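You operate a simulated robot arm through the tools that you are given. There is no shell and no other tool. Be economical: measure what you need, move in short steps, check, and stop when the job is done.

Carry out the task below with a simulated robot arm. There is one attempt and no reset: what you move stays moved.

TASK
Put things in order on the dining table. At the end: the red brush stands where the brown recorder foot stood; the white stone from the dining table is on the white plate; the brown recorder foot is in the green bowl; the blue paperweight from the dining table is in the yellow bowl; whatever was shut is shut again. Leave all else as you found it, and nothing knocked over.
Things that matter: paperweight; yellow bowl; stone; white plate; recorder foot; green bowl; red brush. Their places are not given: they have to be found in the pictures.

Only the result counts: the job must be done as asked and must still hold three seconds after the hand-in. Knocking over, shifting, dropping, spilling or breaking anything else fails it.

THE ROBOT
A 7-joint arm with a two-finger parallel gripper, fixed in place. Base frame: the origin is at the foot of the arm, x ahead of it, y to its left, z up; the work surface is at about z = 0.75. Units: m, rad, N and s.
With the tool pointing down near the work surface it reaches from about 0.2 to 0.68 m from the base axis. Its first joint turns from -1.152 to 1.152 rad. Payload 2.4 kg.
The tool frame sits at the grasp point between the pads (the TCP): z along the fingers, y along the line on which they close. The tips reach 0.03 m beyond it. Largest opening 0.094 m; finger width 0.028, thickness 0.01; the body of the gripper, 0.05 by 0.096 m, starts 0.055 m behind the TCP.
Orientation is told as [roll, pitch, yaw] about the base's x, y, z axes, in that order, counted from this pose: with the fingers straight down and closing along the base's y, the tool's x points along the base's -x, its y along +y and its z along -z.

THE INTERFACE
- The arm moves only by the tool drive_tool. Its arguments are lists of equal length, an entry for each row: "travel": the shift along the tool's x, y, z in m, a list of three; "delta_rot": the turn, a rotation vector about the tool's x, y, z in rad, a list of three; "fingers": the opening, from 0 (shut) to 1 (fully open). In form: {"travel": [[x, y, z], ...], "delta_rot": [[ax, ay, az], ...], "fingers": [fingers, ...]}. A call has 1 to 12 rows; each row is the pose to reach, as a shift and turn from the pose commanded when the call began, along the tool's axes at that moment. Rows are played at 5 a second. More than 0.05 m and 0.15 rad between two rows, or a gripper value outside its range, and nothing of the call is played. A pose out of reach is approached as far as the arm can. The call stops where the force on the tool passes 40 N (or 10 N more than at its start, if that is more) or the arm is blocked; 0.2 s more then pass. The fingers move at their own pace (about 0.153 m/s each) and stop on an object; they squeeze with about 39 N. The grip force told is the motor's: it shows also when the fingers shut on nothing. Time passes only in rows, and 0.2 s behind the last, so rows that repeat a pose let the fingers close. The reply holds the time, the measured pose of the TCP, the force on the tool along the base axes, the opening and the grip force, in the units named above and with some noise.
- Cameras (640 x 400 px; columns grow to the right, rows downward): "scene" is fixed at [0.0369, 0.4806, 1.4535]; the picture's right is [-0.71, -0.71, 0.00], its down [-0.49, 0.49, -0.72] and it looks along [0.51, -0.51, -0.70] (base axes); focal length 284 px, centre (320, 200). "wrist" rides on the gripper at [-0.037, 0, -0.058] in the tool frame; the picture's right is [0.00, -1.00, 0.00], its down [0.97, 0.00, -0.24] and it looks along [0.24, 0.00, 0.97] (tool axes); focal length 218 px, centre (320, 200).
- camera(camera): a new picture of that camera. The clock stands still meanwhile.
- measure_at(camera, pixels): for up to 12 pixels [column, row] of the newest picture of that camera ("zoom" is the newest enlarged one), the place [x, y, z] in the base frame of the surface seen there, good to about 0.002 m, but the place of the scene camera against the robot may be out by one fixed shift of up to 0.025 m in any direction. The clock stands still meanwhile.
- zoom(camera, box): a new picture of the part [left, top, right, bottom] of that camera's present view, enlarged. The clock stands still meanwhile.
- close_job(): hands the job in; it is judged then, once.

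Go step by step. Measure first, check grasps and placings, and put right what went wrong. The budget is 80 turns and 38 pictures, counting those below and the enlarged ones. Unless the task says otherwise, let go and move clear before handing in, and close with one line.

The tools are called after "Emit:" by a JSON object that holds its "api" and its "payload". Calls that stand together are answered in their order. drive_tool: Moves the arm, as the interface text tells. Its arguments: {"type":"object","properties":{"travel":{"type":"array","items":{"type":"array","items":{"type":"number"}}},"delta_rot":{"type":"array","items":{"type":"array","items":{"type":"number"}}},"fingers":{"type":"array","items":{"type":"number"}}},"required":["travel","delta_rot","fingers"]} The other tools are called the same way: camera (camera) takes a picture; measure_at (camera, pixels) gives the place of the surface under pixels of a picture; zoom (camera, box) takes an enlarged picture of a part of a camera's view; close_job () hands the job in.

At the start:

```text
t: 0.0
tcp_pos: [0.4099, -0.0234, 1.033]
tcp_rot: [-0.001, 0.0, 0.0]
contact_force: [0.2, 0.5, -0.4]
finger_gap: 0.0938
grip_force: 0.0
```

scene: 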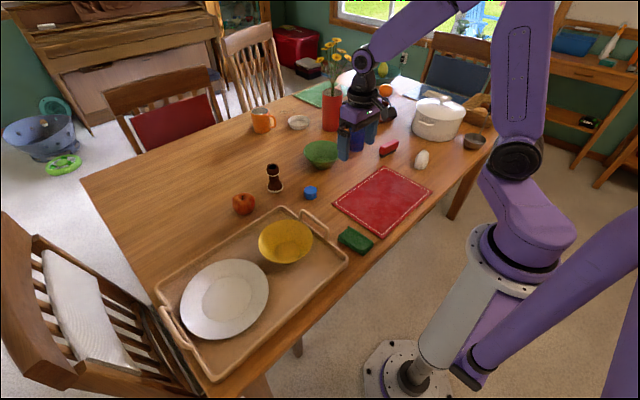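
wrist: 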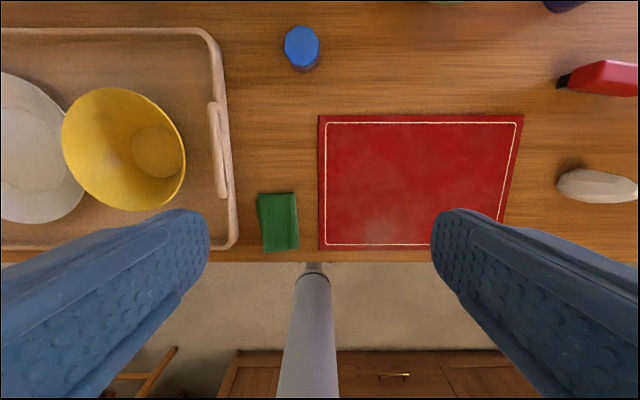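

The scene shows the recorder foot near (274,178), blue paperweight (310,192), red brush (388,149), stone (422,159), green bowl (321,154), yellow bowl (285,241) and plate (225,298). I zoom in and measure these.

Emit:
{"api": "zoom", "payload": {"camera": "scene", "box": [230, 120, 450, 257]}}

Emit:
{"api": "measure_at", "payload": {"camera": "scene", "pixels": [[274, 168], [275, 188], [310, 188], [388, 148], [422, 157], [321, 160], [286, 250], [225, 292], [243, 203], [355, 240], [310, 197], [332, 110]]}}

Emit:
{"api": "measure_at", "payload": {"camera": "wrist", "pixels": [[301, 44], [605, 75], [598, 184], [157, 150], [25, 160], [278, 220], [565, 82]]}}

```text
2.91 times, centred on (340, 188) of scene
```

zoom: 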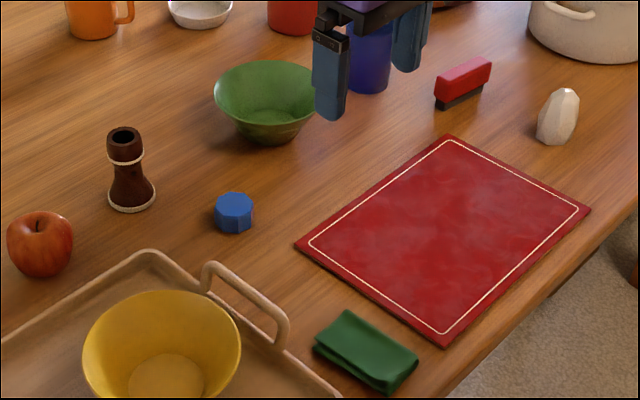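

```text
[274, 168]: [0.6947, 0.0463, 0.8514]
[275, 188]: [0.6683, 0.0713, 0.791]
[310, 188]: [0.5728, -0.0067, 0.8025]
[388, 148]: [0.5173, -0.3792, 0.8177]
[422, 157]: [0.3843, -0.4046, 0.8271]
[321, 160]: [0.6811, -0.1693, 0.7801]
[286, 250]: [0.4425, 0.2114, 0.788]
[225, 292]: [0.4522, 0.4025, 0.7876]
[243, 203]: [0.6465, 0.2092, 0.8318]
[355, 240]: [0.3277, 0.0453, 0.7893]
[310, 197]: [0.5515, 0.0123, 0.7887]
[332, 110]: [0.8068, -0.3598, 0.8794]
```

```text
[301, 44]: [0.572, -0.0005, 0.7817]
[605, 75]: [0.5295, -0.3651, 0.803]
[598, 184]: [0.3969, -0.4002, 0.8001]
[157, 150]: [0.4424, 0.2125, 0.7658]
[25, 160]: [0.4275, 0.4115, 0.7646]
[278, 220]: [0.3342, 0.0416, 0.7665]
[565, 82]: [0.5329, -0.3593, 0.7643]
```

Wrist measurements put the paperweight at about (0.57, 0.00) with its top at z 0.78, and the scene camera reads about 0.02 m high. I move above the paperweight for a closer look.

Emit:
{"api": "drive_tool", "payload": {"travel": [[-0.04, 0.005, 0.02], [-0.08, 0.01, 0.04], [-0.12, 0.015, 0.06], [-0.155, 0.022, 0.09], [-0.155, 0.022, 0.1]], "delta_rot": [[0, 0, 0], [0, 0, 0], [0, 0, 0], [0, 0, 0], [0, 0, 0]], "fingers": [1, 1, 1, 1, 1]}}

Emit:
{"api": "camera", "payload": {"camera": "wrist"}}

```text
t: 1.2
tcp_pos: [0.5665, -0.0017, 0.9318]
tcp_rot: [-0.002, 0.0, -0.001]
contact_force: [-0.7, -0.7, 0.1]
finger_gap: 0.0939
grip_force: 0.0
```

```text
34 pictures are left
```

wrist: 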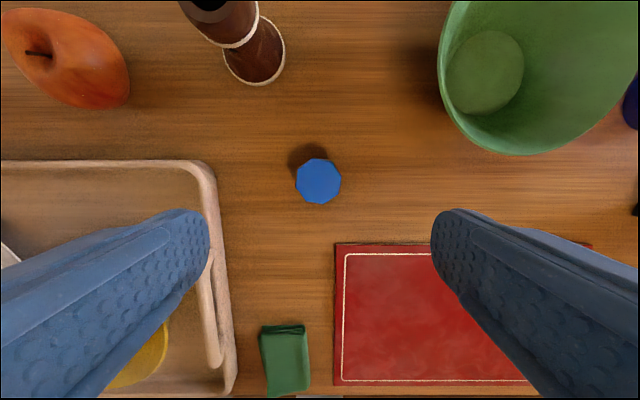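

The paperweight is centred at (318,181), between the fingers; the foot is at (255,60), the green bowl's floor at (485,70). I measure all of these.

Emit:
{"api": "measure_at", "payload": {"camera": "wrist", "pixels": [[318, 181], [297, 181], [341, 181], [318, 161], [318, 202], [210, 6], [255, 82], [284, 50], [227, 60], [485, 70], [205, 180], [300, 230]]}}

```text
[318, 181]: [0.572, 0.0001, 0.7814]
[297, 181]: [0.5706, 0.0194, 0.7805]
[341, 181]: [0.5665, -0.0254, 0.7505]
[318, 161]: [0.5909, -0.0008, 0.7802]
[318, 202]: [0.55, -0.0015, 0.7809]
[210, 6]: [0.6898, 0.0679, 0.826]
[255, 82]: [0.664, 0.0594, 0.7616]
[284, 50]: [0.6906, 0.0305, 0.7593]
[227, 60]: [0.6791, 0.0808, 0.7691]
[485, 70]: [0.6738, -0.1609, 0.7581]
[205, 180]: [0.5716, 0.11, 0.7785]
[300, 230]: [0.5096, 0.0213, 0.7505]
```

The table is at z 0.7505 and the paperweight's centre at (0.571, 0.000), 0.041 wide and 0.03 high. I go down to z 0.785 and close.

Emit:
{"api": "drive_tool", "payload": {"travel": [[-0.0045, 0.0015, 0.05], [-0.0045, 0.0015, 0.095], [-0.0045, 0.0015, 0.13], [-0.0045, 0.0015, 0.147], [-0.0045, 0.0015, 0.147], [-0.0045, 0.0015, 0.147], [-0.0045, 0.0015, 0.147]], "delta_rot": [[0, 0, 0], [0, 0, 0], [0, 0, 0], [0, 0, 0], [0, 0, 0], [0, 0, 0], [0, 0, 0]], "fingers": [1, 1, 1, 1, 0.3, 0.3, 0.3]}}

```text
refused: row 1 steps farther than a row can; nothing moved
```

Emit:
{"api": "drive_tool", "payload": {"travel": [[-0.0045, 0.0015, 0.045], [-0.0045, 0.0015, 0.09], [-0.0045, 0.0015, 0.13], [-0.0045, 0.0015, 0.147], [-0.0045, 0.0015, 0.147], [-0.0045, 0.0015, 0.147], [-0.0045, 0.0015, 0.147]], "delta_rot": [[0, 0, 0], [0, 0, 0], [0, 0, 0], [0, 0, 0], [0, 0, 0], [0, 0, 0], [0, 0, 0]], "fingers": [1, 1, 1, 1, 0.3, 0.3, 0.3]}}

```text
t: 2.8
tcp_pos: [0.5698, -0.0001, 0.7861]
tcp_rot: [0.001, 0.0, 0.001]
contact_force: [1.3, -0.3, 0.3]
finger_gap: 0.0434
grip_force: 39.0
```

The paperweight is gripped (gap 0.043). I lift it, move over towards the yellow bowl and look.

Emit:
{"api": "drive_tool", "payload": {"travel": [[0, 0, -0.045], [0, 0, -0.09], [0, 0, -0.135], [0.03, 0.04, -0.145], [0.06, 0.08, -0.15], [0.09, 0.11, -0.15], [0.11, 0.15, -0.15], [0.12, 0.19, -0.15], [0.127, 0.212, -0.15], [0.127, 0.212, -0.15]], "delta_rot": [[0, 0, 0], [0, 0, 0], [0, 0, 0], [0, 0, 0], [0, 0, 0], [0, 0, 0], [0, 0, 0], [0, 0, 0], [0, 0, 0], [0, 0, 0]], "fingers": [0.3, 0.3, 0.3, 0.3, 0.3, 0.3, 0.3, 0.3, 0.3, 0.3]}}

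Emit:
{"api": "camera", "payload": {"camera": "wrist"}}

```text
refused: row 4 steps farther than a row can; nothing moved
```

```text
33 pictures are left
```

wrist: 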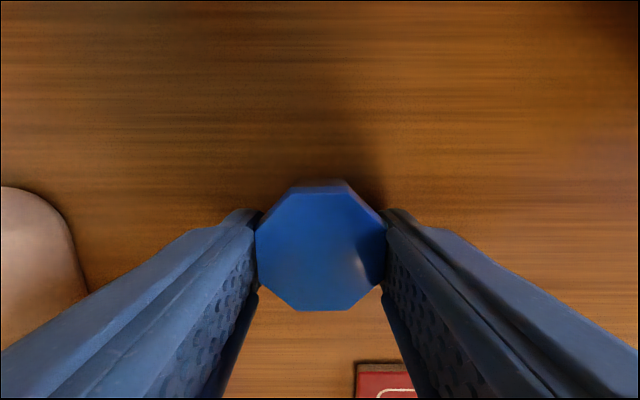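

One step was too long, so nothing moved; the picture confirms the paperweight sits squarely in the fingers. I repeat the move with shorter steps.

Emit:
{"api": "drive_tool", "payload": {"travel": [[0, 0, -0.045], [0, 0, -0.09], [0, 0, -0.135], [0.025, 0.04, -0.14], [0.05, 0.08, -0.145], [0.07, 0.12, -0.15], [0.09, 0.155, -0.15], [0.11, 0.185, -0.15], [0.127, 0.212, -0.15], [0.127, 0.212, -0.15]], "delta_rot": [[0, 0, 0], [0, 0, 0], [0, 0, 0], [0, 0, 0], [0, 0, 0], [0, 0, 0], [0, 0, 0], [0, 0, 0], [0, 0, 0], [0, 0, 0]], "fingers": [0.3, 0.3, 0.3, 0.3, 0.3, 0.3, 0.3, 0.3, 0.3, 0.3]}}

Emit:
{"api": "camera", "payload": {"camera": "wrist"}}

```text
t: 5.0
tcp_pos: [0.4439, 0.2149, 0.9371]
tcp_rot: [0.0, 0.0, -0.002]
contact_force: [0.1, -0.6, -1.4]
finger_gap: 0.0434
grip_force: 38.9
```

```text
32 pictures are left
```

wrist: 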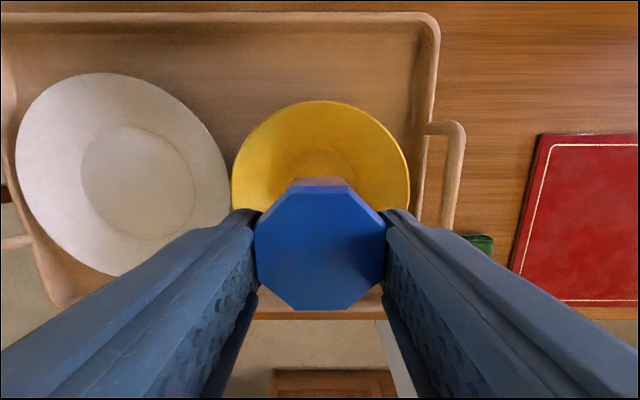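

The bowl's rim spans columns 232–409 and tops at (320,101). I measure the rim and the plate.

Emit:
{"api": "measure_at", "payload": {"camera": "wrist", "pixels": [[236, 185], [406, 185], [320, 104], [320, 150], [320, 172], [137, 182], [80, 180], [195, 180], [18, 160], [227, 180], [105, 76], [60, 250]]}}

```text
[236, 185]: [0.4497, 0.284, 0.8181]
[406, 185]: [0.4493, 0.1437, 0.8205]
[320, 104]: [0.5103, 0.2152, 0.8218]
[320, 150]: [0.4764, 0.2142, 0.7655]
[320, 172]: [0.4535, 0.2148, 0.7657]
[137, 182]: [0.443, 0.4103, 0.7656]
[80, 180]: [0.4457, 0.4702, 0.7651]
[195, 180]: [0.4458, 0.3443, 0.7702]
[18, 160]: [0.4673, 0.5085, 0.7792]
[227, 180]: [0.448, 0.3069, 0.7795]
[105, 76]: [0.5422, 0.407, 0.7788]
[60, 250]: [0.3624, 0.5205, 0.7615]
```

The bowl's centre is (0.441, 0.2145), floor 0.7655, rim 0.82. I lower to z 0.804, open only a little, rise again, and check.

Emit:
{"api": "drive_tool", "payload": {"travel": [[0.003, 0, 0.04], [0.003, 0, 0.08], [0.003, 0, 0.115], [0.003, 0, 0.132], [0.003, 0, 0.132], [0.003, 0, 0.132], [0.003, 0, 0.132], [0.003, 0, 0.1], [0.003, 0, 0.05], [0.003, 0, 0]], "delta_rot": [[0, 0, 0], [0, 0, 0], [0, 0, 0], [0, 0, 0], [0, 0, 0], [0, 0, 0], [0, 0, 0], [0, 0, 0], [0, 0, 0], [0, 0, 0]], "fingers": [0.3, 0.3, 0.3, 0.3, 0.3, 0.56, 0.56, 0.56, 0.56, 0.56]}}

Emit:
{"api": "camera", "payload": {"camera": "wrist"}}

```text
t: 7.2
tcp_pos: [0.4406, 0.2128, 0.9397]
tcp_rot: [0.001, 0.001, -0.001]
contact_force: [0.0, -0.5, -0.2]
finger_gap: 0.0527
grip_force: 0.1
```

```text
31 pictures are left
```

wrist: 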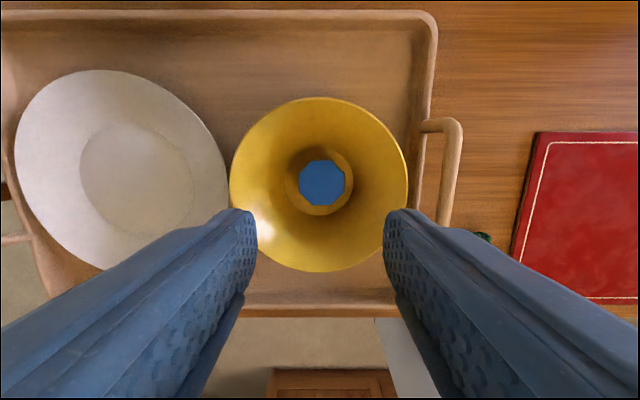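

The paperweight lies flat on the yellow bowl's floor at (322,183). Next I cross over to the stone and look.

Emit:
{"api": "drive_tool", "payload": {"travel": [[0.005, -0.048, -0.01], [0.01, -0.096, -0.02], [0.015, -0.144, -0.02], [0.02, -0.192, -0.02], [0.025, -0.24, -0.02], [0.03, -0.288, -0.02], [0.035, -0.336, -0.02], [0.04, -0.384, -0.02], [0.04, -0.432, -0.02], [0.04, -0.48, -0.02], [0.04, -0.528, -0.02], [0.04, -0.576, -0.02]], "delta_rot": [[0, 0, 0], [0, 0, 0], [0, 0, 0], [0, 0, 0], [0, 0, 0], [0, 0, 0], [0, 0, 0], [0, 0, 0], [0, 0, 0], [0, 0, 0], [0, 0, 0], [0, 0, 0]], "fingers": [1, 1, 1, 1, 1, 1, 1, 1, 1, 1, 1, 1]}}

Emit:
{"api": "camera", "payload": {"camera": "wrist"}}

```text
t: 9.8
tcp_pos: [0.3984, -0.3621, 0.9516]
tcp_rot: [-0.001, 0.0, -0.001]
contact_force: [-1.8, -0.1, -0.1]
finger_gap: 0.0937
grip_force: 0.0
```

```text
30 pictures are left
```

wrist: 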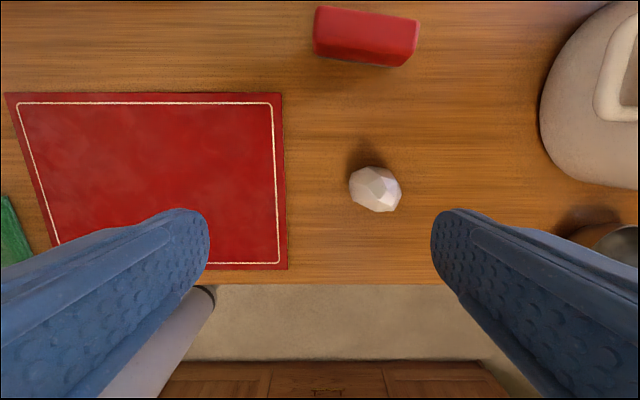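

The stone is centred at (375,188) and stands like an egg; the brush is at (365,36). I measure both, plus the pot and the small bowl nearby.

Emit:
{"api": "measure_at", "payload": {"camera": "wrist", "pixels": [[375, 180], [352, 188], [400, 188], [372, 169], [375, 209], [318, 14], [414, 22], [315, 48], [405, 62], [360, 30], [545, 110], [600, 235]]}}

Emit:
{"api": "zoom", "payload": {"camera": "wrist", "box": [280, 0, 460, 230]}}

Emit:
{"api": "zoom", "payload": {"camera": "scene", "box": [360, 130, 450, 186]}}

```text
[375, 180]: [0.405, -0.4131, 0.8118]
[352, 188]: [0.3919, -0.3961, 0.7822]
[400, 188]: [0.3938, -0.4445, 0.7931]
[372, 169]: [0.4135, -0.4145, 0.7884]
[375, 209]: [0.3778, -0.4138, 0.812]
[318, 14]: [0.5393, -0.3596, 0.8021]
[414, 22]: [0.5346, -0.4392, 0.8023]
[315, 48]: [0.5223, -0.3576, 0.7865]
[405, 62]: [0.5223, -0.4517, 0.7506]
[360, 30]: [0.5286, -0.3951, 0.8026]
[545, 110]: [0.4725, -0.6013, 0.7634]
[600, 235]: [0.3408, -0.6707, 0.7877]
```

```text
1.74 times, centred on (370, 115) of wrist
```

zoom: 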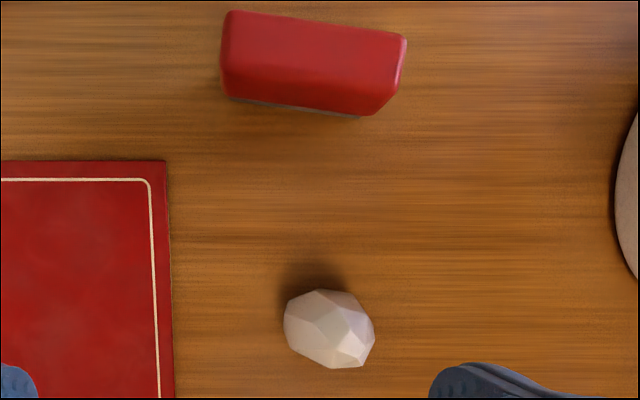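

```text
7.11 times, centred on (405, 158) of scene
```

zoom: 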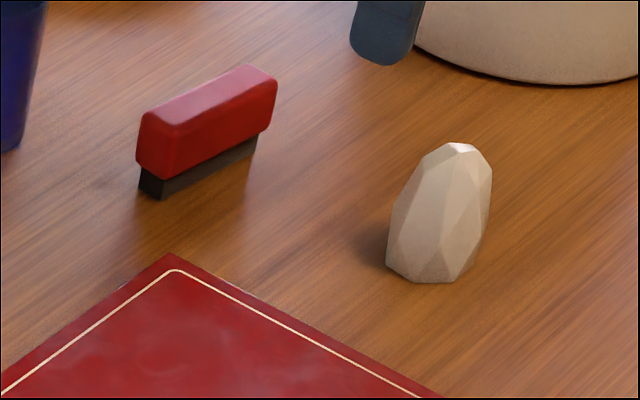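

The stone centres at about (0.395, -0.42), top near z 0.812, width about 0.048. I descend around it and close at z 0.786.

Emit:
{"api": "drive_tool", "payload": {"travel": [[0.004, -0.03, 0.0], [0.004, -0.058, 0.03], [0.004, -0.058, 0.075], [0.004, -0.058, 0.12], [0.004, -0.058, 0.15], [0.004, -0.058, 0.166], [0.004, -0.058, 0.166], [0.004, -0.058, 0.166], [0.004, -0.058, 0.166]], "delta_rot": [[0, 0, 0], [0, 0, 0], [0, 0, 0], [0, 0, 0], [0, 0, 0], [0, 0, 0], [0, 0, 0], [0, 0, 0], [0, 0, 0]], "fingers": [1, 1, 1, 1, 1, 1, 0.3, 0.3, 0.3]}}

Emit:
{"api": "camera", "payload": {"camera": "wrist"}}

```text
t: 11.8
tcp_pos: [0.3966, -0.4211, 0.7886]
tcp_rot: [0.0, -0.001, -0.001]
contact_force: [0.0, 0.2, 0.1]
finger_gap: 0.055
grip_force: 38.6
```

```text
27 pictures are left
```

wrist: 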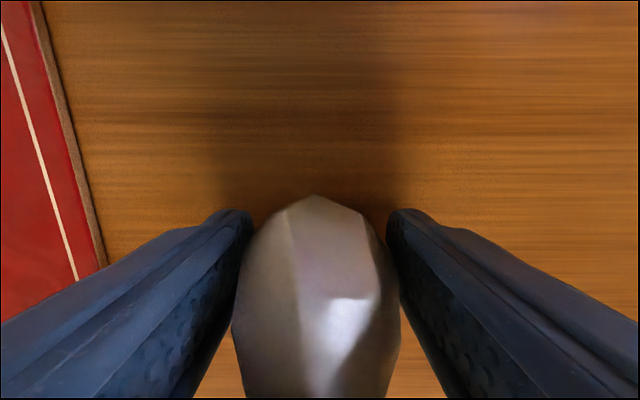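

The stone is gripped at gap 0.055 and centred. I lift it and carry it towards the plate.

Emit:
{"api": "drive_tool", "payload": {"travel": [[0, 0, -0.03], [0, 0, -0.075], [0, 0, -0.12], [0, 0, -0.15], [0, 0.045, -0.16], [0, 0.093, -0.16], [0, 0.141, -0.16], [0, 0.189, -0.16], [0, 0.237, -0.16], [0, 0.285, -0.16], [0, 0.333, -0.16], [0, 0.38, -0.16]], "delta_rot": [[0, 0, 0], [0, 0, 0], [0, 0, 0], [0, 0, 0], [0, 0, 0], [0, 0, 0], [0, 0, 0], [0, 0, 0], [0, 0, 0], [0, 0, 0], [0, 0, 0], [0, 0, 0]], "fingers": [0.3, 0.3, 0.3, 0.3, 0.3, 0.3, 0.3, 0.3, 0.3, 0.3, 0.3, 0.3]}}

Emit:
{"api": "drive_tool", "payload": {"travel": [[-0.004, 0.048, 0], [-0.008, 0.096, 0], [-0.012, 0.144, 0], [-0.016, 0.192, 0], [-0.02, 0.24, 0], [-0.024, 0.288, 0], [-0.028, 0.336, 0], [-0.032, 0.384, 0], [-0.038, 0.42, 0], [-0.044, 0.449, 0], [-0.044, 0.449, 0]], "delta_rot": [[0, 0, 0], [0, 0, 0], [0, 0, 0], [0, 0, 0], [0, 0, 0], [0, 0, 0], [0, 0, 0], [0, 0, 0], [0, 0, 0], [0, 0, 0], [0, 0, 0]], "fingers": [0.3, 0.3, 0.3, 0.3, 0.3, 0.3, 0.3, 0.3, 0.3, 0.3, 0.3]}}

Emit:
{"api": "camera", "payload": {"camera": "wrist"}}

```text
t: 14.4
tcp_pos: [0.3961, -0.0425, 0.9496]
tcp_rot: [0.0, -0.001, -0.002]
contact_force: [0.7, 0.8, -3.2]
finger_gap: 0.055
grip_force: 39.5
```

```text
t: 16.8
tcp_pos: [0.4399, 0.4087, 0.9481]
tcp_rot: [-0.001, -0.001, -0.001]
contact_force: [-0.5, -0.5, -2.0]
finger_gap: 0.055
grip_force: 38.8
```

```text
26 pictures are left
```

wrist: 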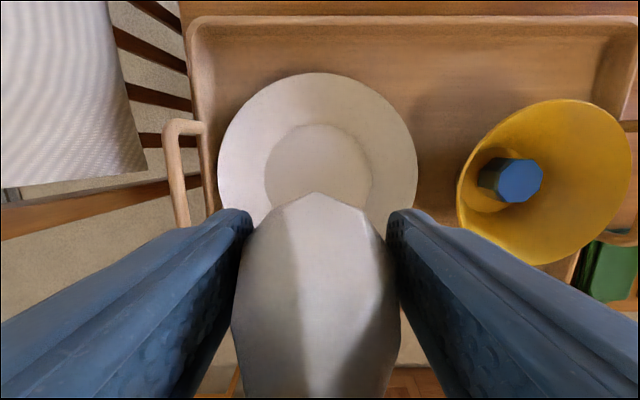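

The plate's flat centre is under the stone (column 318). I lower by 0.143 so that the stone just touches, then look before letting go.

Emit:
{"api": "drive_tool", "payload": {"travel": [[-0.002, 0, 0.04], [-0.002, 0, 0.08], [-0.002, 0, 0.115], [-0.002, 0, 0.13], [-0.002, 0, 0.137], [-0.002, 0, 0.141], [-0.002, 0, 0.143], [-0.002, 0, 0.143]], "delta_rot": [[0, 0, 0], [0, 0, 0], [0, 0, 0], [0, 0, 0], [0, 0, 0], [0, 0, 0], [0, 0, 0], [0, 0, 0]], "fingers": [0.3, 0.3, 0.3, 0.3, 0.3, 0.3, 0.3, 0.3]}}

```text
t: 18.6
tcp_pos: [0.4433, 0.4075, 0.8062]
tcp_rot: [0.0, 0.001, -0.002]
contact_force: [0.2, -0.1, -1.8]
finger_gap: 0.0549
grip_force: 38.9
```

Still no contact (force -1.8 as when hanging). I lower in 1 mm steps.

Emit:
{"api": "drive_tool", "payload": {"travel": [[0, 0, 0.001], [0, 0, 0.002], [0, 0, 0.002]], "delta_rot": [[0, 0, 0], [0, 0, 0], [0, 0, 0]], "fingers": [0.3, 0.3, 0.3]}}

```text
t: 19.4
tcp_pos: [0.4424, 0.4067, 0.8052]
tcp_rot: [0.0, 0.001, -0.002]
contact_force: [0.6, 0.2, -2.8]
finger_gap: 0.0548
grip_force: 38.9
```

Emit:
{"api": "drive_tool", "payload": {"travel": [[0, 0, 0.001], [0, 0, 0.002], [0, 0, 0.002]], "delta_rot": [[0, 0, 0], [0, 0, 0], [0, 0, 0]], "fingers": [0.3, 0.3, 0.3]}}

```text
t: 20.2
tcp_pos: [0.4436, 0.4069, 0.8019]
tcp_rot: [0.0, 0.002, -0.001]
contact_force: [0.1, 0.4, -2.5]
finger_gap: 0.0548
grip_force: 39.1
```

Still hanging; I go a bit further, watching the force.

Emit:
{"api": "drive_tool", "payload": {"travel": [[0, 0, 0.001], [0, 0, 0.002], [0, 0, 0.002]], "delta_rot": [[0, 0, 0], [0, 0, 0], [0, 0, 0]], "fingers": [0.3, 0.3, 0.3]}}

Emit:
{"api": "zoom", "payload": {"camera": "scene", "box": [170, 230, 330, 330]}}

```text
t: 21.0
tcp_pos: [0.4434, 0.4072, 0.8015]
tcp_rot: [-0.002, -0.001, -0.001]
contact_force: [-3.2, -2.4, 8.0]
finger_gap: 0.0551
grip_force: 39.1
```

```text
4.00 times, centred on (250, 280) of scene
```

zoom: 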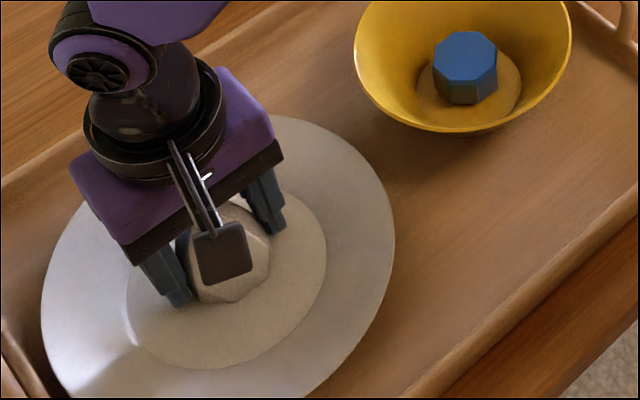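

The stone now rests on the plate (force up 8 N). I open gently and rise straight up.

Emit:
{"api": "drive_tool", "payload": {"travel": [[0, 0, -0.0005], [0, 0, -0.0005], [0, 0, -0.0005], [0, 0, -0.0005], [0, 0, -0.04], [0, 0, -0.085], [0, 0, -0.13], [0, 0, -0.17]], "delta_rot": [[0, 0, 0], [0, 0, 0], [0, 0, 0], [0, 0, 0], [0, 0, 0], [0, 0, 0], [0, 0, 0], [0, 0, 0]], "fingers": [0.62, 0.75, 0.9, 0.9, 0.9, 0.9, 0.9, 0.9]}}

Emit:
{"api": "camera", "payload": {"camera": "wrist"}}

```text
t: 22.8
tcp_pos: [0.4453, 0.4087, 0.9712]
tcp_rot: [-0.002, -0.001, 0.002]
contact_force: [-0.4, -0.6, 0.8]
finger_gap: 0.0849
grip_force: 0.2
```

```text
24 pictures are left
```

wrist: 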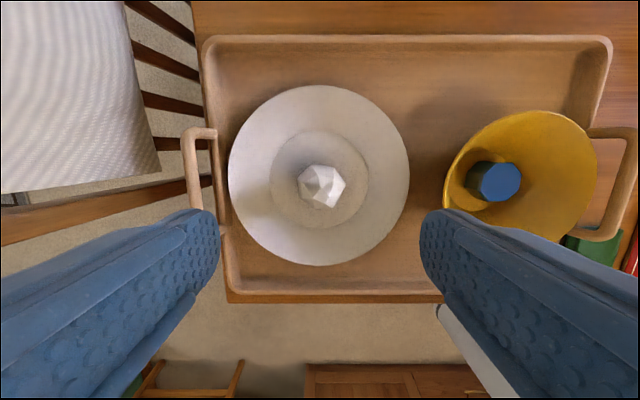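

The stone stands upright in the middle of the plate. I move over before the recorder foot and look.

Emit:
{"api": "drive_tool", "payload": {"travel": [[-0.018, -0.04, 0], [-0.036, -0.08, 0], [-0.054, -0.12, 0], [-0.072, -0.16, 0], [-0.09, -0.2, 0], [-0.108, -0.24, 0], [-0.126, -0.28, 0], [-0.144, -0.32, 0], [-0.165, -0.352, 0], [-0.18, -0.352, 0], [-0.18, -0.352, 0]], "delta_rot": [[0, 0, 0], [0, 0, 0], [0, 0, 0], [0, 0, 0], [0, 0, 0], [0, 0, 0], [0, 0, 0], [0, 0, 0], [0, 0, 0], [0, 0, 0], [0, 0, 0]], "fingers": [1, 1, 1, 1, 1, 1, 1, 1, 1, 1, 1]}}

Emit:
{"api": "camera", "payload": {"camera": "wrist"}}

```text
t: 25.2
tcp_pos: [0.6243, 0.054, 0.9716]
tcp_rot: [0.0, -0.001, 0.001]
contact_force: [-0.3, 0.4, -0.3]
finger_gap: 0.0937
grip_force: 0.1
```

```text
23 pictures are left
```

wrist: 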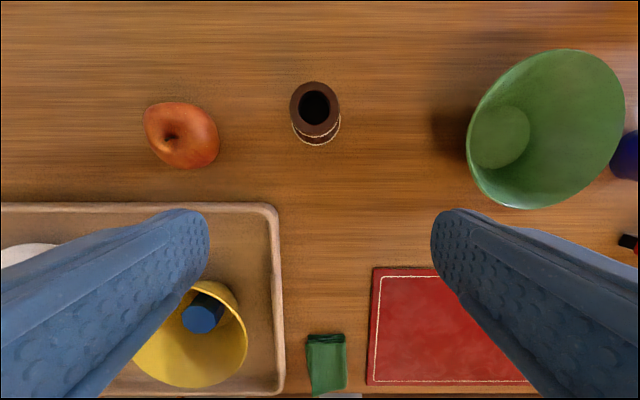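

Emit:
{"api": "measure_at", "payload": {"camera": "wrist", "pixels": [[315, 85], [293, 105], [337, 105], [315, 125], [316, 143], [338, 130], [295, 130], [500, 137], [473, 137], [530, 137], [546, 205], [546, 52]]}}

Emit:
{"api": "zoom", "payload": {"camera": "scene", "box": [240, 130, 340, 210]}}

```text
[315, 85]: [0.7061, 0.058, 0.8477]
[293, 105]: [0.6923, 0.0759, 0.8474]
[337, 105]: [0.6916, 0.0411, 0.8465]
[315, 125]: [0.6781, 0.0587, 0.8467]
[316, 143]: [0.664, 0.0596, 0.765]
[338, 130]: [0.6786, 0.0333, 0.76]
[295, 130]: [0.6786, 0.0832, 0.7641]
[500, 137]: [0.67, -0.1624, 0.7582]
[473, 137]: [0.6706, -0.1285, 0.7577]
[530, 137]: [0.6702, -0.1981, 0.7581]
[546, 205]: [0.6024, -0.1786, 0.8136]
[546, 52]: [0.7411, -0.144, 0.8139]
```

```text
5.00 times, centred on (290, 170) of scene
```

zoom: 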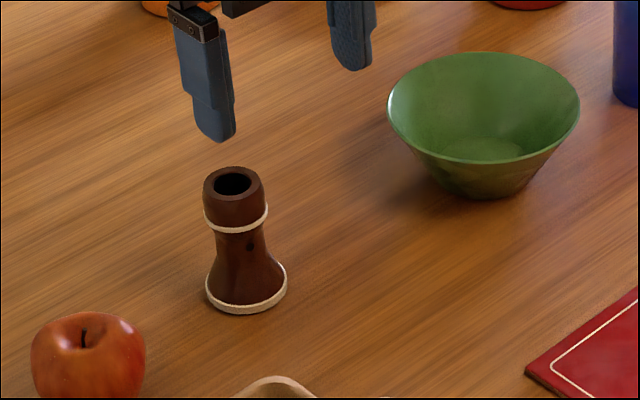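

The foot's axis is at (0.691, 0.058) with its top at z 0.8475; the green bowl's floor is at (0.67, -0.162), wide enough for the foot's base. I test the reach above the foot first.

Emit:
{"api": "drive_tool", "payload": {"travel": [[-0.034, 0.004, 0], [-0.067, 0.004, 0], [-0.067, 0.004, 0.03], [-0.067, 0.004, 0.03], [-0.067, 0.004, 0.03]], "delta_rot": [[0, 0, 0], [0, 0, 0], [0, 0, 0], [0, 0, 0], [0, 0, 0]], "fingers": [1, 1, 1, 1, 1]}}

```text
t: 26.4
tcp_pos: [0.6909, 0.0617, 0.9406]
tcp_rot: [0.0, 0.0, -0.003]
contact_force: [1.1, -0.7, 0.0]
finger_gap: 0.094
grip_force: 0.1
```

The reach is fine. I lower to z 0.832 around the foot's head and close.

Emit:
{"api": "drive_tool", "payload": {"travel": [[0, -0.002, 0.04], [0, -0.002, 0.075], [0, -0.002, 0.1], [0, -0.002, 0.108], [0, -0.002, 0.108], [0, -0.002, 0.108], [0, -0.002, 0.108], [0, -0.002, 0.108]], "delta_rot": [[0, 0, 0], [0, 0, 0], [0, 0, 0], [0, 0, 0], [0, 0, 0], [0, 0, 0], [0, 0, 0], [0, 0, 0]], "fingers": [1, 1, 1, 1, 1, 0.3, 0.3, 0.3]}}

Emit:
{"api": "camera", "payload": {"camera": "wrist"}}

```text
t: 28.2
tcp_pos: [0.6876, 0.0572, 0.8338]
tcp_rot: [0.0, -0.002, -0.002]
contact_force: [-0.1, -0.8, 0.4]
finger_gap: 0.0405
grip_force: 39.0
out of reach, approached as far as the arm can: row 3, 4, 5, 6, 7
```

```text
21 pictures are left
```

wrist: 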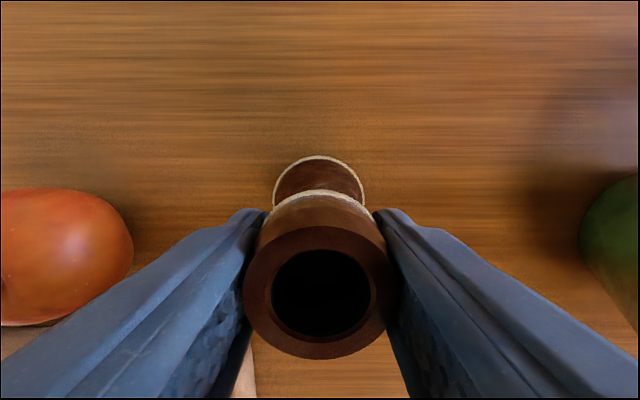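

The head is gripped (gap 0.0405) and the foot is upright. I lift it and carry it over the green bowl.

Emit:
{"api": "drive_tool", "payload": {"travel": [[0, 0, -0.02], [0, 0, -0.06], [0, 0, -0.1], [0.005, -0.045, -0.1], [0.01, -0.09, -0.1], [0.015, -0.135, -0.1], [0.02, -0.18, -0.1], [0.021, -0.218, -0.1], [0.021, -0.218, -0.1], [0.021, -0.218, -0.1]], "delta_rot": [[0, 0, 0], [0, 0, 0], [0, 0, 0], [0, 0, 0], [0, 0, 0], [0, 0, 0], [0, 0, 0], [0, 0, 0], [0, 0, 0], [0, 0, 0]], "fingers": [0.3, 0.3, 0.3, 0.3, 0.3, 0.3, 0.3, 0.3, 0.3, 0.3]}}

Emit:
{"api": "camera", "payload": {"camera": "wrist"}}

Emit:
{"api": "zoom", "payload": {"camera": "scene", "box": [260, 90, 400, 190]}}

```text
t: 30.4
tcp_pos: [0.669, -0.163, 0.933]
tcp_rot: [0.001, 0.001, -0.001]
contact_force: [0.4, -0.1, -0.7]
finger_gap: 0.0403
grip_force: 39.1
```

```text
20 pictures are left
```

wrist: 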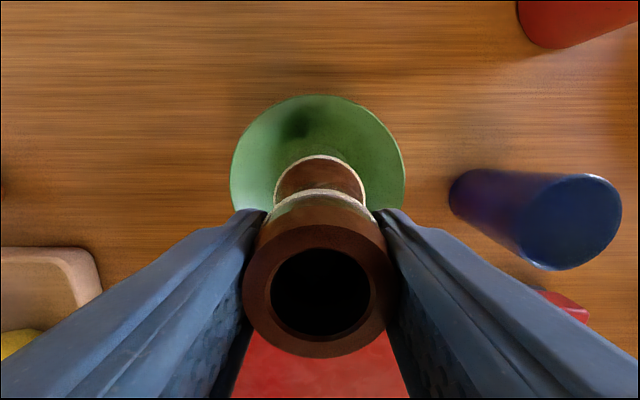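

```text
4.00 times, centred on (330, 140) of scene
```

zoom: 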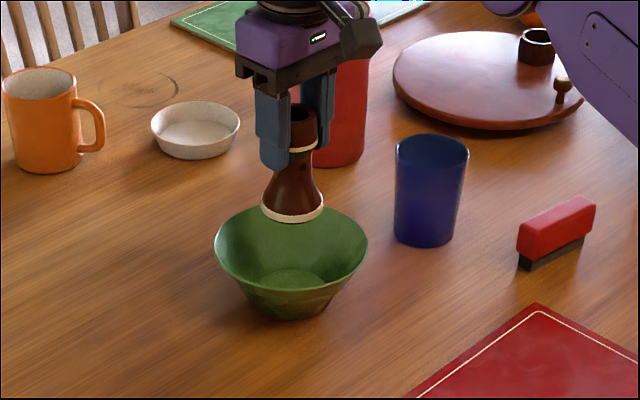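

The foot hangs centred over the green bowl. I lower it close to the floor, then in small steps.

Emit:
{"api": "drive_tool", "payload": {"travel": [[0, 0, 0.035], [0, 0, 0.065], [0, 0, 0.082], [0, 0, 0.088], [0, 0, 0.09], [0, 0, 0.09]], "delta_rot": [[0, 0, 0], [0, 0, 0], [0, 0, 0], [0, 0, 0], [0, 0, 0], [0, 0, 0]], "fingers": [0.3, 0.3, 0.3, 0.3, 0.3, 0.3]}}

```text
t: 31.8
tcp_pos: [0.6674, -0.1614, 0.8417]
tcp_rot: [0.0, 0.0, 0.0]
contact_force: [-0.6, 0.1, -1.3]
finger_gap: 0.0401
grip_force: 39.1
```

Emit:
{"api": "drive_tool", "payload": {"travel": [[0, 0, 0.001], [0, 0, 0.002], [0, 0, 0.002]], "delta_rot": [[0, 0, 0], [0, 0, 0], [0, 0, 0]], "fingers": [0.3, 0.3, 0.3]}}

```text
t: 32.6
tcp_pos: [0.6694, -0.1611, 0.8412]
tcp_rot: [0.002, 0.001, -0.002]
contact_force: [-0.4, 0.8, 0.9]
finger_gap: 0.0401
grip_force: 38.8
```

Emit:
{"api": "drive_tool", "payload": {"travel": [[0, 0, 0.001], [0, 0, 0.001]], "delta_rot": [[0, 0, 0], [0, 0, 0]], "fingers": [0.3, 0.3]}}

```text
t: 33.2
tcp_pos: [0.6687, -0.1627, 0.8405]
tcp_rot: [0.0, -0.002, -0.002]
contact_force: [-3.2, 0.5, 13.6]
finger_gap: 0.0401
grip_force: 38.9
```

The foot now presses on the bowl's floor (13.6 N). I ease off, open gently, and rise straight up.

Emit:
{"api": "drive_tool", "payload": {"travel": [[0, 0, -0.001], [0, 0, -0.001], [0, 0, -0.001], [0, 0, -0.001], [0, 0, -0.03], [0, 0, -0.07], [0, 0, -0.11], [0, 0, -0.13]], "delta_rot": [[0, 0, 0], [0, 0, 0], [0, 0, 0], [0, 0, 0], [0, 0, 0], [0, 0, 0], [0, 0, 0], [0, 0, 0]], "fingers": [0.3, 0.5, 0.7, 0.7, 0.7, 0.7, 0.7, 0.7]}}

Emit:
{"api": "zoom", "payload": {"camera": "scene", "box": [260, 90, 400, 190]}}

```text
t: 35.0
tcp_pos: [0.6688, -0.1592, 0.9722]
tcp_rot: [0.001, -0.001, 0.0]
contact_force: [-0.4, -0.7, 0.0]
finger_gap: 0.0656
grip_force: 0.1
```

```text
4.00 times, centred on (330, 140) of scene
```

zoom: 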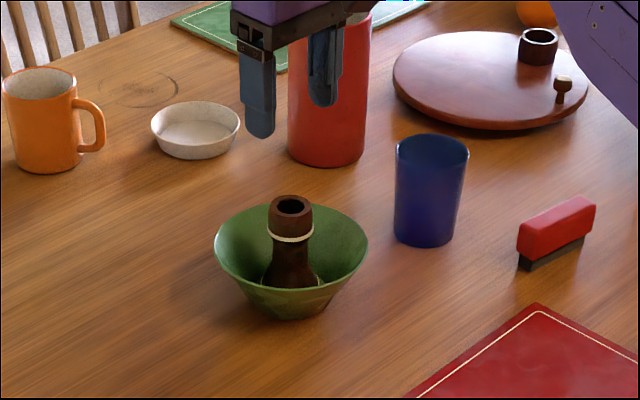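

The foot stands upright in the green bowl. Now to the brush: its long axis runs mostly along base y, so I turn the tool about -1.42 rad on the way and look from above it.

Emit:
{"api": "drive_tool", "payload": {"travel": [[0.013, -0.022, 0], [0.026, -0.044, 0], [0.039, -0.066, 0], [0.052, -0.088, 0], [0.065, -0.11, 0], [0.078, -0.132, 0], [0.091, -0.154, 0], [0.104, -0.176, 0], [0.117, -0.198, 0], [0.13, -0.22, 0], [0.139, -0.241, 0], [0.139, -0.241, 0.01]], "delta_rot": [[0, 0, -0.13], [0, 0, -0.26], [0, 0, -0.39], [0, 0, -0.52], [0, 0, -0.65], [0, 0, -0.78], [0, 0, -0.91], [0, 0, -1.04], [0, 0, -1.17], [0, 0, -1.3], [0, 0, -1.42], [0, 0, -1.42]], "fingers": [1, 1, 1, 1, 1, 1, 1, 1, 1, 1, 1, 1]}}

Emit:
{"api": "camera", "payload": {"camera": "wrist"}}

```text
t: 37.6
tcp_pos: [0.5286, -0.4019, 0.9583]
tcp_rot: [0.001, 0.0, 1.421]
contact_force: [-0.1, 0.0, 0.4]
finger_gap: 0.0939
grip_force: 0.1
```

```text
17 pictures are left
```

wrist: 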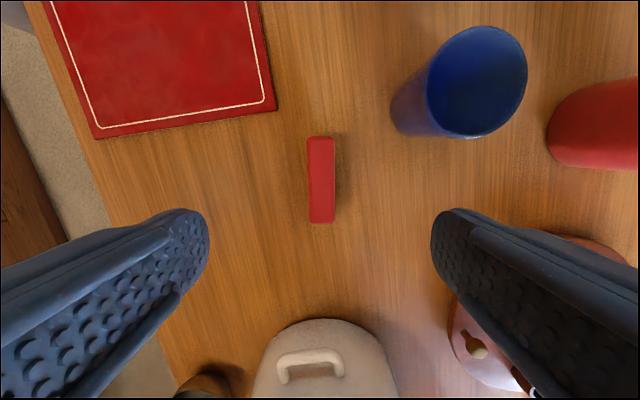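

The brush (columns 308–334, rows 136–222) lies parallel to the fingers. I measure it and the neighbours.

Emit:
{"api": "measure_at", "payload": {"camera": "wrist", "pixels": [[311, 180], [331, 180], [321, 140], [321, 219], [321, 180], [461, 135], [335, 325], [310, 140], [333, 219]]}}

Emit:
{"api": "zoom", "payload": {"camera": "wrist", "box": [270, 120, 380, 240]}}

```text
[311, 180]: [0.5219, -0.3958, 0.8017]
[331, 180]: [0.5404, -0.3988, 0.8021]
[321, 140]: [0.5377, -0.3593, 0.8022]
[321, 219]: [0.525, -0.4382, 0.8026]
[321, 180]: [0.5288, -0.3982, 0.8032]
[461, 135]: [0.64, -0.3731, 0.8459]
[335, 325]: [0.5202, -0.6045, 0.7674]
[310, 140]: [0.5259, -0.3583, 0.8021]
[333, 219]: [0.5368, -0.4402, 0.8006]
```

```text
3.33 times, centred on (325, 180) of wrist
```

zoom: 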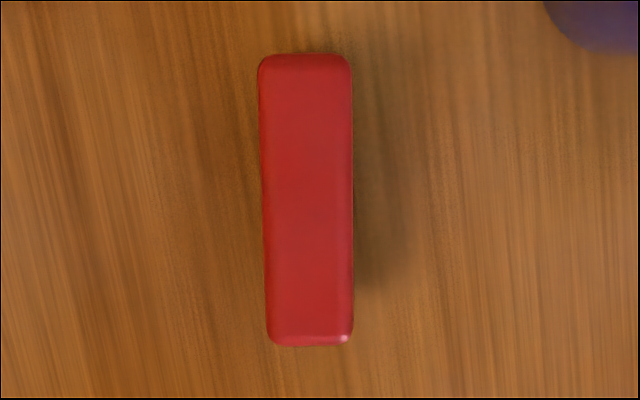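

The brush's centre is (0.531, -0.399), 0.026 wide, top 0.8025. The target lies at the edge of reach, so I grip 15 mm towards the -y end (which will be the near end after turning back) at z 0.798.

Emit:
{"api": "drive_tool", "payload": {"travel": [[0.012, -0.002, 0.04], [0.012, -0.002, 0.085], [0.012, -0.002, 0.125], [0.012, -0.002, 0.15], [0.012, -0.002, 0.16], [0.012, -0.002, 0.16], [0.012, -0.002, 0.16], [0.012, -0.002, 0.16], [0.012, -0.002, 0.16]], "delta_rot": [[0, 0, 0], [0, 0, 0], [0, 0, 0], [0, 0, 0], [0, 0, 0], [0, 0, 0], [0, 0, 0], [0, 0, 0], [0, 0, 0]], "fingers": [1, 1, 1, 1, 1, 0.1, 0.1, 0.1, 0.1]}}

Emit:
{"api": "camera", "payload": {"camera": "wrist"}}

```text
t: 39.6
tcp_pos: [0.5298, -0.4153, 0.7991]
tcp_rot: [0.002, -0.001, 1.419]
contact_force: [0.4, -0.5, 1.4]
finger_gap: 0.0317
grip_force: 39.2
```

```text
15 pictures are left
```

wrist: 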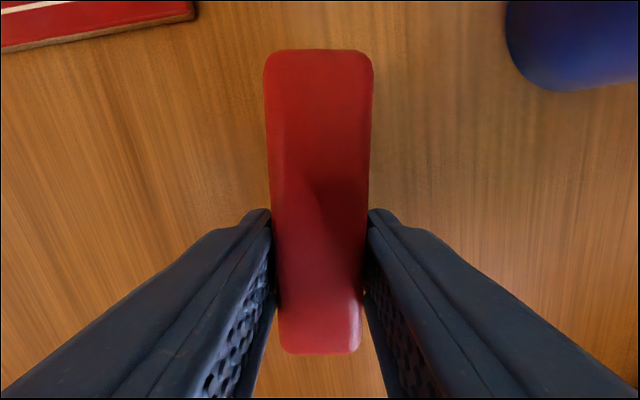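

The brush is held (gap 0.032). I lift it, then carry it towards the foot's old place while turning back.

Emit:
{"api": "drive_tool", "payload": {"travel": [[0, 0, -0.03], [0, 0, -0.075], [0, 0, -0.12], [0, 0, -0.165], [0, 0, -0.165]], "delta_rot": [[0, 0, 0], [0, 0, 0], [0, 0, 0], [0, 0, 0], [0, 0, 0]], "fingers": [0.1, 0.1, 0.1, 0.1, 0.1]}}

Emit:
{"api": "drive_tool", "payload": {"travel": [[-0.044, -0.001, 0], [-0.088, -0.002, 0], [-0.132, -0.003, 0], [-0.176, -0.004, 0], [-0.22, -0.005, 0], [-0.264, -0.006, 0], [-0.308, -0.007, 0], [-0.352, -0.007, 0], [-0.396, -0.007, 0], [-0.44, -0.008, 0], [-0.48, -0.008, 0], [-0.48, -0.008, 0]], "delta_rot": [[0, 0, 0.13], [0, 0, 0.26], [0, 0, 0.39], [0, 0, 0.52], [0, 0, 0.65], [0, 0, 0.78], [0, 0, 0.91], [0, 0, 1.04], [0, 0, 1.17], [0, 0, 1.3], [0, 0, 1.42], [0, 0, 1.42]], "fingers": [0.1, 0.1, 0.1, 0.1, 0.1, 0.1, 0.1, 0.1, 0.1, 0.1, 0.1, 0.1]}}

Emit:
{"api": "camera", "payload": {"camera": "wrist"}}

```text
t: 40.8
tcp_pos: [0.5318, -0.4105, 0.9647]
tcp_rot: [-0.001, 0.0, 1.419]
contact_force: [-0.1, -0.2, -0.3]
finger_gap: 0.0315
grip_force: 38.8
```

```text
t: 43.4
tcp_pos: [0.6101, 0.0596, 0.9622]
tcp_rot: [0.0, 0.0, -0.001]
contact_force: [0.9, 0.0, -0.5]
finger_gap: 0.0311
grip_force: 39.3
```

```text
14 pictures are left
```

wrist: 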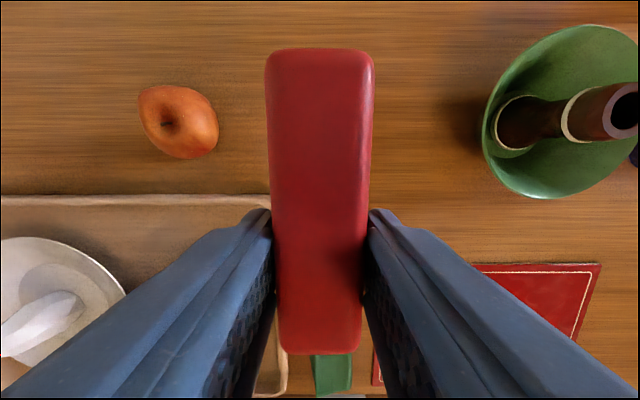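

The brush sits in the grip with its centre about 16 mm ahead of the TCP, and the table ahead is clear. I move the TCP to x 0.675 and descend close to the table.

Emit:
{"api": "drive_tool", "payload": {"travel": [[-0.033, -0.001, 0], [-0.065, -0.001, 0.02], [-0.065, -0.001, 0.065], [-0.065, -0.001, 0.11], [-0.065, -0.001, 0.145], [-0.065, -0.001, 0.158], [-0.065, -0.001, 0.158]], "delta_rot": [[0, 0, 0], [0, 0, 0], [0, 0, 0], [0, 0, 0], [0, 0, 0], [0, 0, 0], [0, 0, 0]], "fingers": [0.1, 0.1, 0.1, 0.1, 0.1, 0.1, 0.1]}}

```text
t: 45.0
tcp_pos: [0.6749, 0.0593, 0.8045]
tcp_rot: [0.001, 0.0, -0.003]
contact_force: [-0.3, 0.5, -0.2]
finger_gap: 0.0315
grip_force: 38.7
```

Emit:
{"api": "drive_tool", "payload": {"travel": [[0, 0, 0.002], [0, 0, 0.004], [0, 0, 0.0045], [0, 0, 0.0045]], "delta_rot": [[0, 0, 0], [0, 0, 0], [0, 0, 0], [0, 0, 0]], "fingers": [0.1, 0.1, 0.1, 0.1]}}

```text
t: 46.0
tcp_pos: [0.6738, 0.0583, 0.8018]
tcp_rot: [0.0, 0.0, -0.001]
contact_force: [-0.1, -0.7, -0.9]
finger_gap: 0.0314
grip_force: 39.2
```

Emit:
{"api": "drive_tool", "payload": {"travel": [[0, 0, 0.001], [0, 0, 0.002], [0, 0, 0.002]], "delta_rot": [[0, 0, 0], [0, 0, 0], [0, 0, 0]], "fingers": [0.1, 0.1, 0.1]}}

```text
t: 46.8
tcp_pos: [0.6753, 0.0587, 0.7995]
tcp_rot: [0.0, -0.001, -0.002]
contact_force: [0.7, -0.2, 0.0]
finger_gap: 0.0316
grip_force: 39.1
```

Emit:
{"api": "drive_tool", "payload": {"travel": [[0, 0, 0.001], [0, 0, 0.002], [0, 0, 0.002]], "delta_rot": [[0, 0, 0], [0, 0, 0], [0, 0, 0]], "fingers": [0.1, 0.1, 0.1]}}

Emit:
{"api": "zoom", "payload": {"camera": "scene", "box": [230, 140, 330, 210]}}

```text
t: 47.6
tcp_pos: [0.6745, 0.0587, 0.7983]
tcp_rot: [0.001, -0.002, 0.0]
contact_force: [-0.1, -0.6, 7.0]
finger_gap: 0.0313
grip_force: 38.8
```

```text
5.71 times, centred on (280, 175) of scene
```

zoom: 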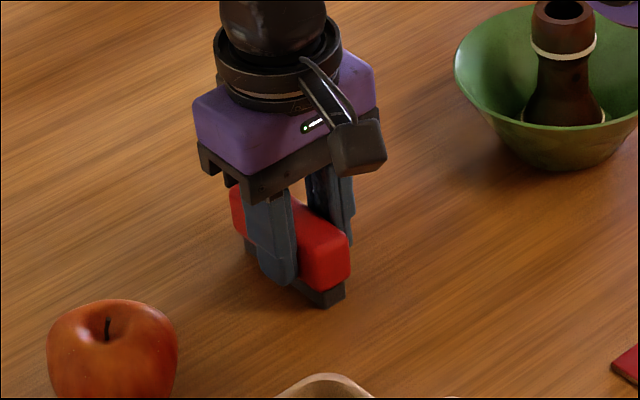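

The brush touches the table (7 N). I open, rise straight up, then draw back for a full check.

Emit:
{"api": "drive_tool", "payload": {"travel": [[0, 0, -0.0005], [0, 0, -0.0005], [0, 0, -0.0005], [0, 0, -0.0005], [0, 0, -0.035], [0, 0, -0.08], [0, 0, -0.125], [0, 0, -0.17], [0.045, 0, -0.18], [0.09, 0, -0.19], [0.13, 0, -0.2], [0.17, 0, -0.21]], "delta_rot": [[0, 0, 0], [0, 0, 0], [0, 0, 0], [0, 0, 0], [0, 0, 0], [0, 0, 0], [0, 0, 0], [0, 0, 0], [0, 0, 0], [0, 0, 0], [0, 0, 0], [0, 0, 0]], "fingers": [0.4, 0.6, 0.8, 0.8, 0.8, 0.8, 0.8, 0.8, 0.8, 0.8, 0.8, 0.8]}}

Emit:
{"api": "camera", "payload": {"camera": "scene"}}

Emit:
{"api": "camera", "payload": {"camera": "wrist"}}

```text
t: 50.2
tcp_pos: [0.5034, 0.059, 1.0075]
tcp_rot: [0.0, 0.0, 0.0]
contact_force: [-0.7, 0.3, 0.6]
finger_gap: 0.0754
grip_force: 0.1
```

```text
12 pictures are left
```

scene: 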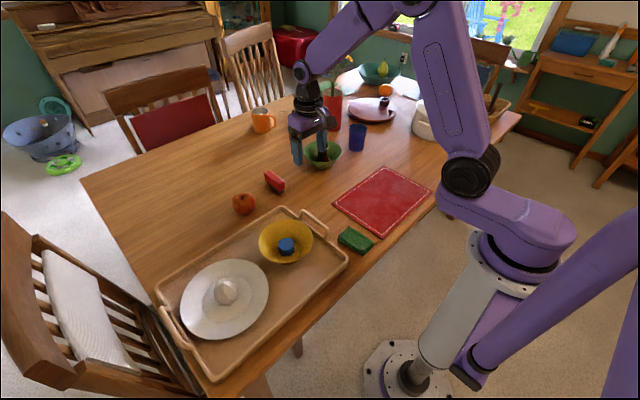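

```text
11 pictures are left
```

wrist: 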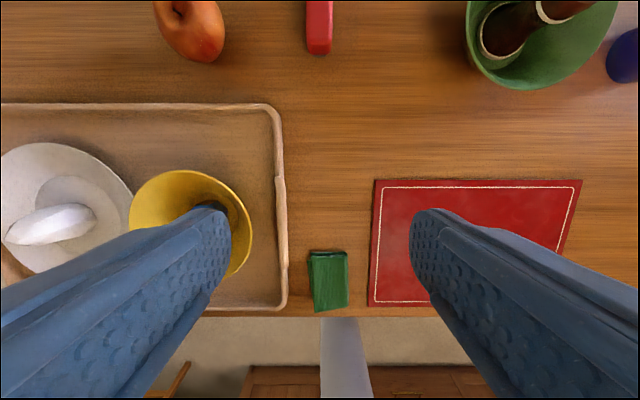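

The brush stands at (274,182), the foot is in the green bowl (322,155), the paperweight in the yellow bowl (287,246), and the stone upright on the plate (225,291). Everything else looks undisturbed and the arm is clear, so I hand in.

Emit:
{"api": "close_job", "payload": {}}

```text
The job is handed in.
```

The job is handed in: the brush stands where the recorder foot stood, the foot is in the green bowl, the paperweight is in the yellow bowl, and the stone is on the white plate. I opened nothing, and nothing was knocked over.
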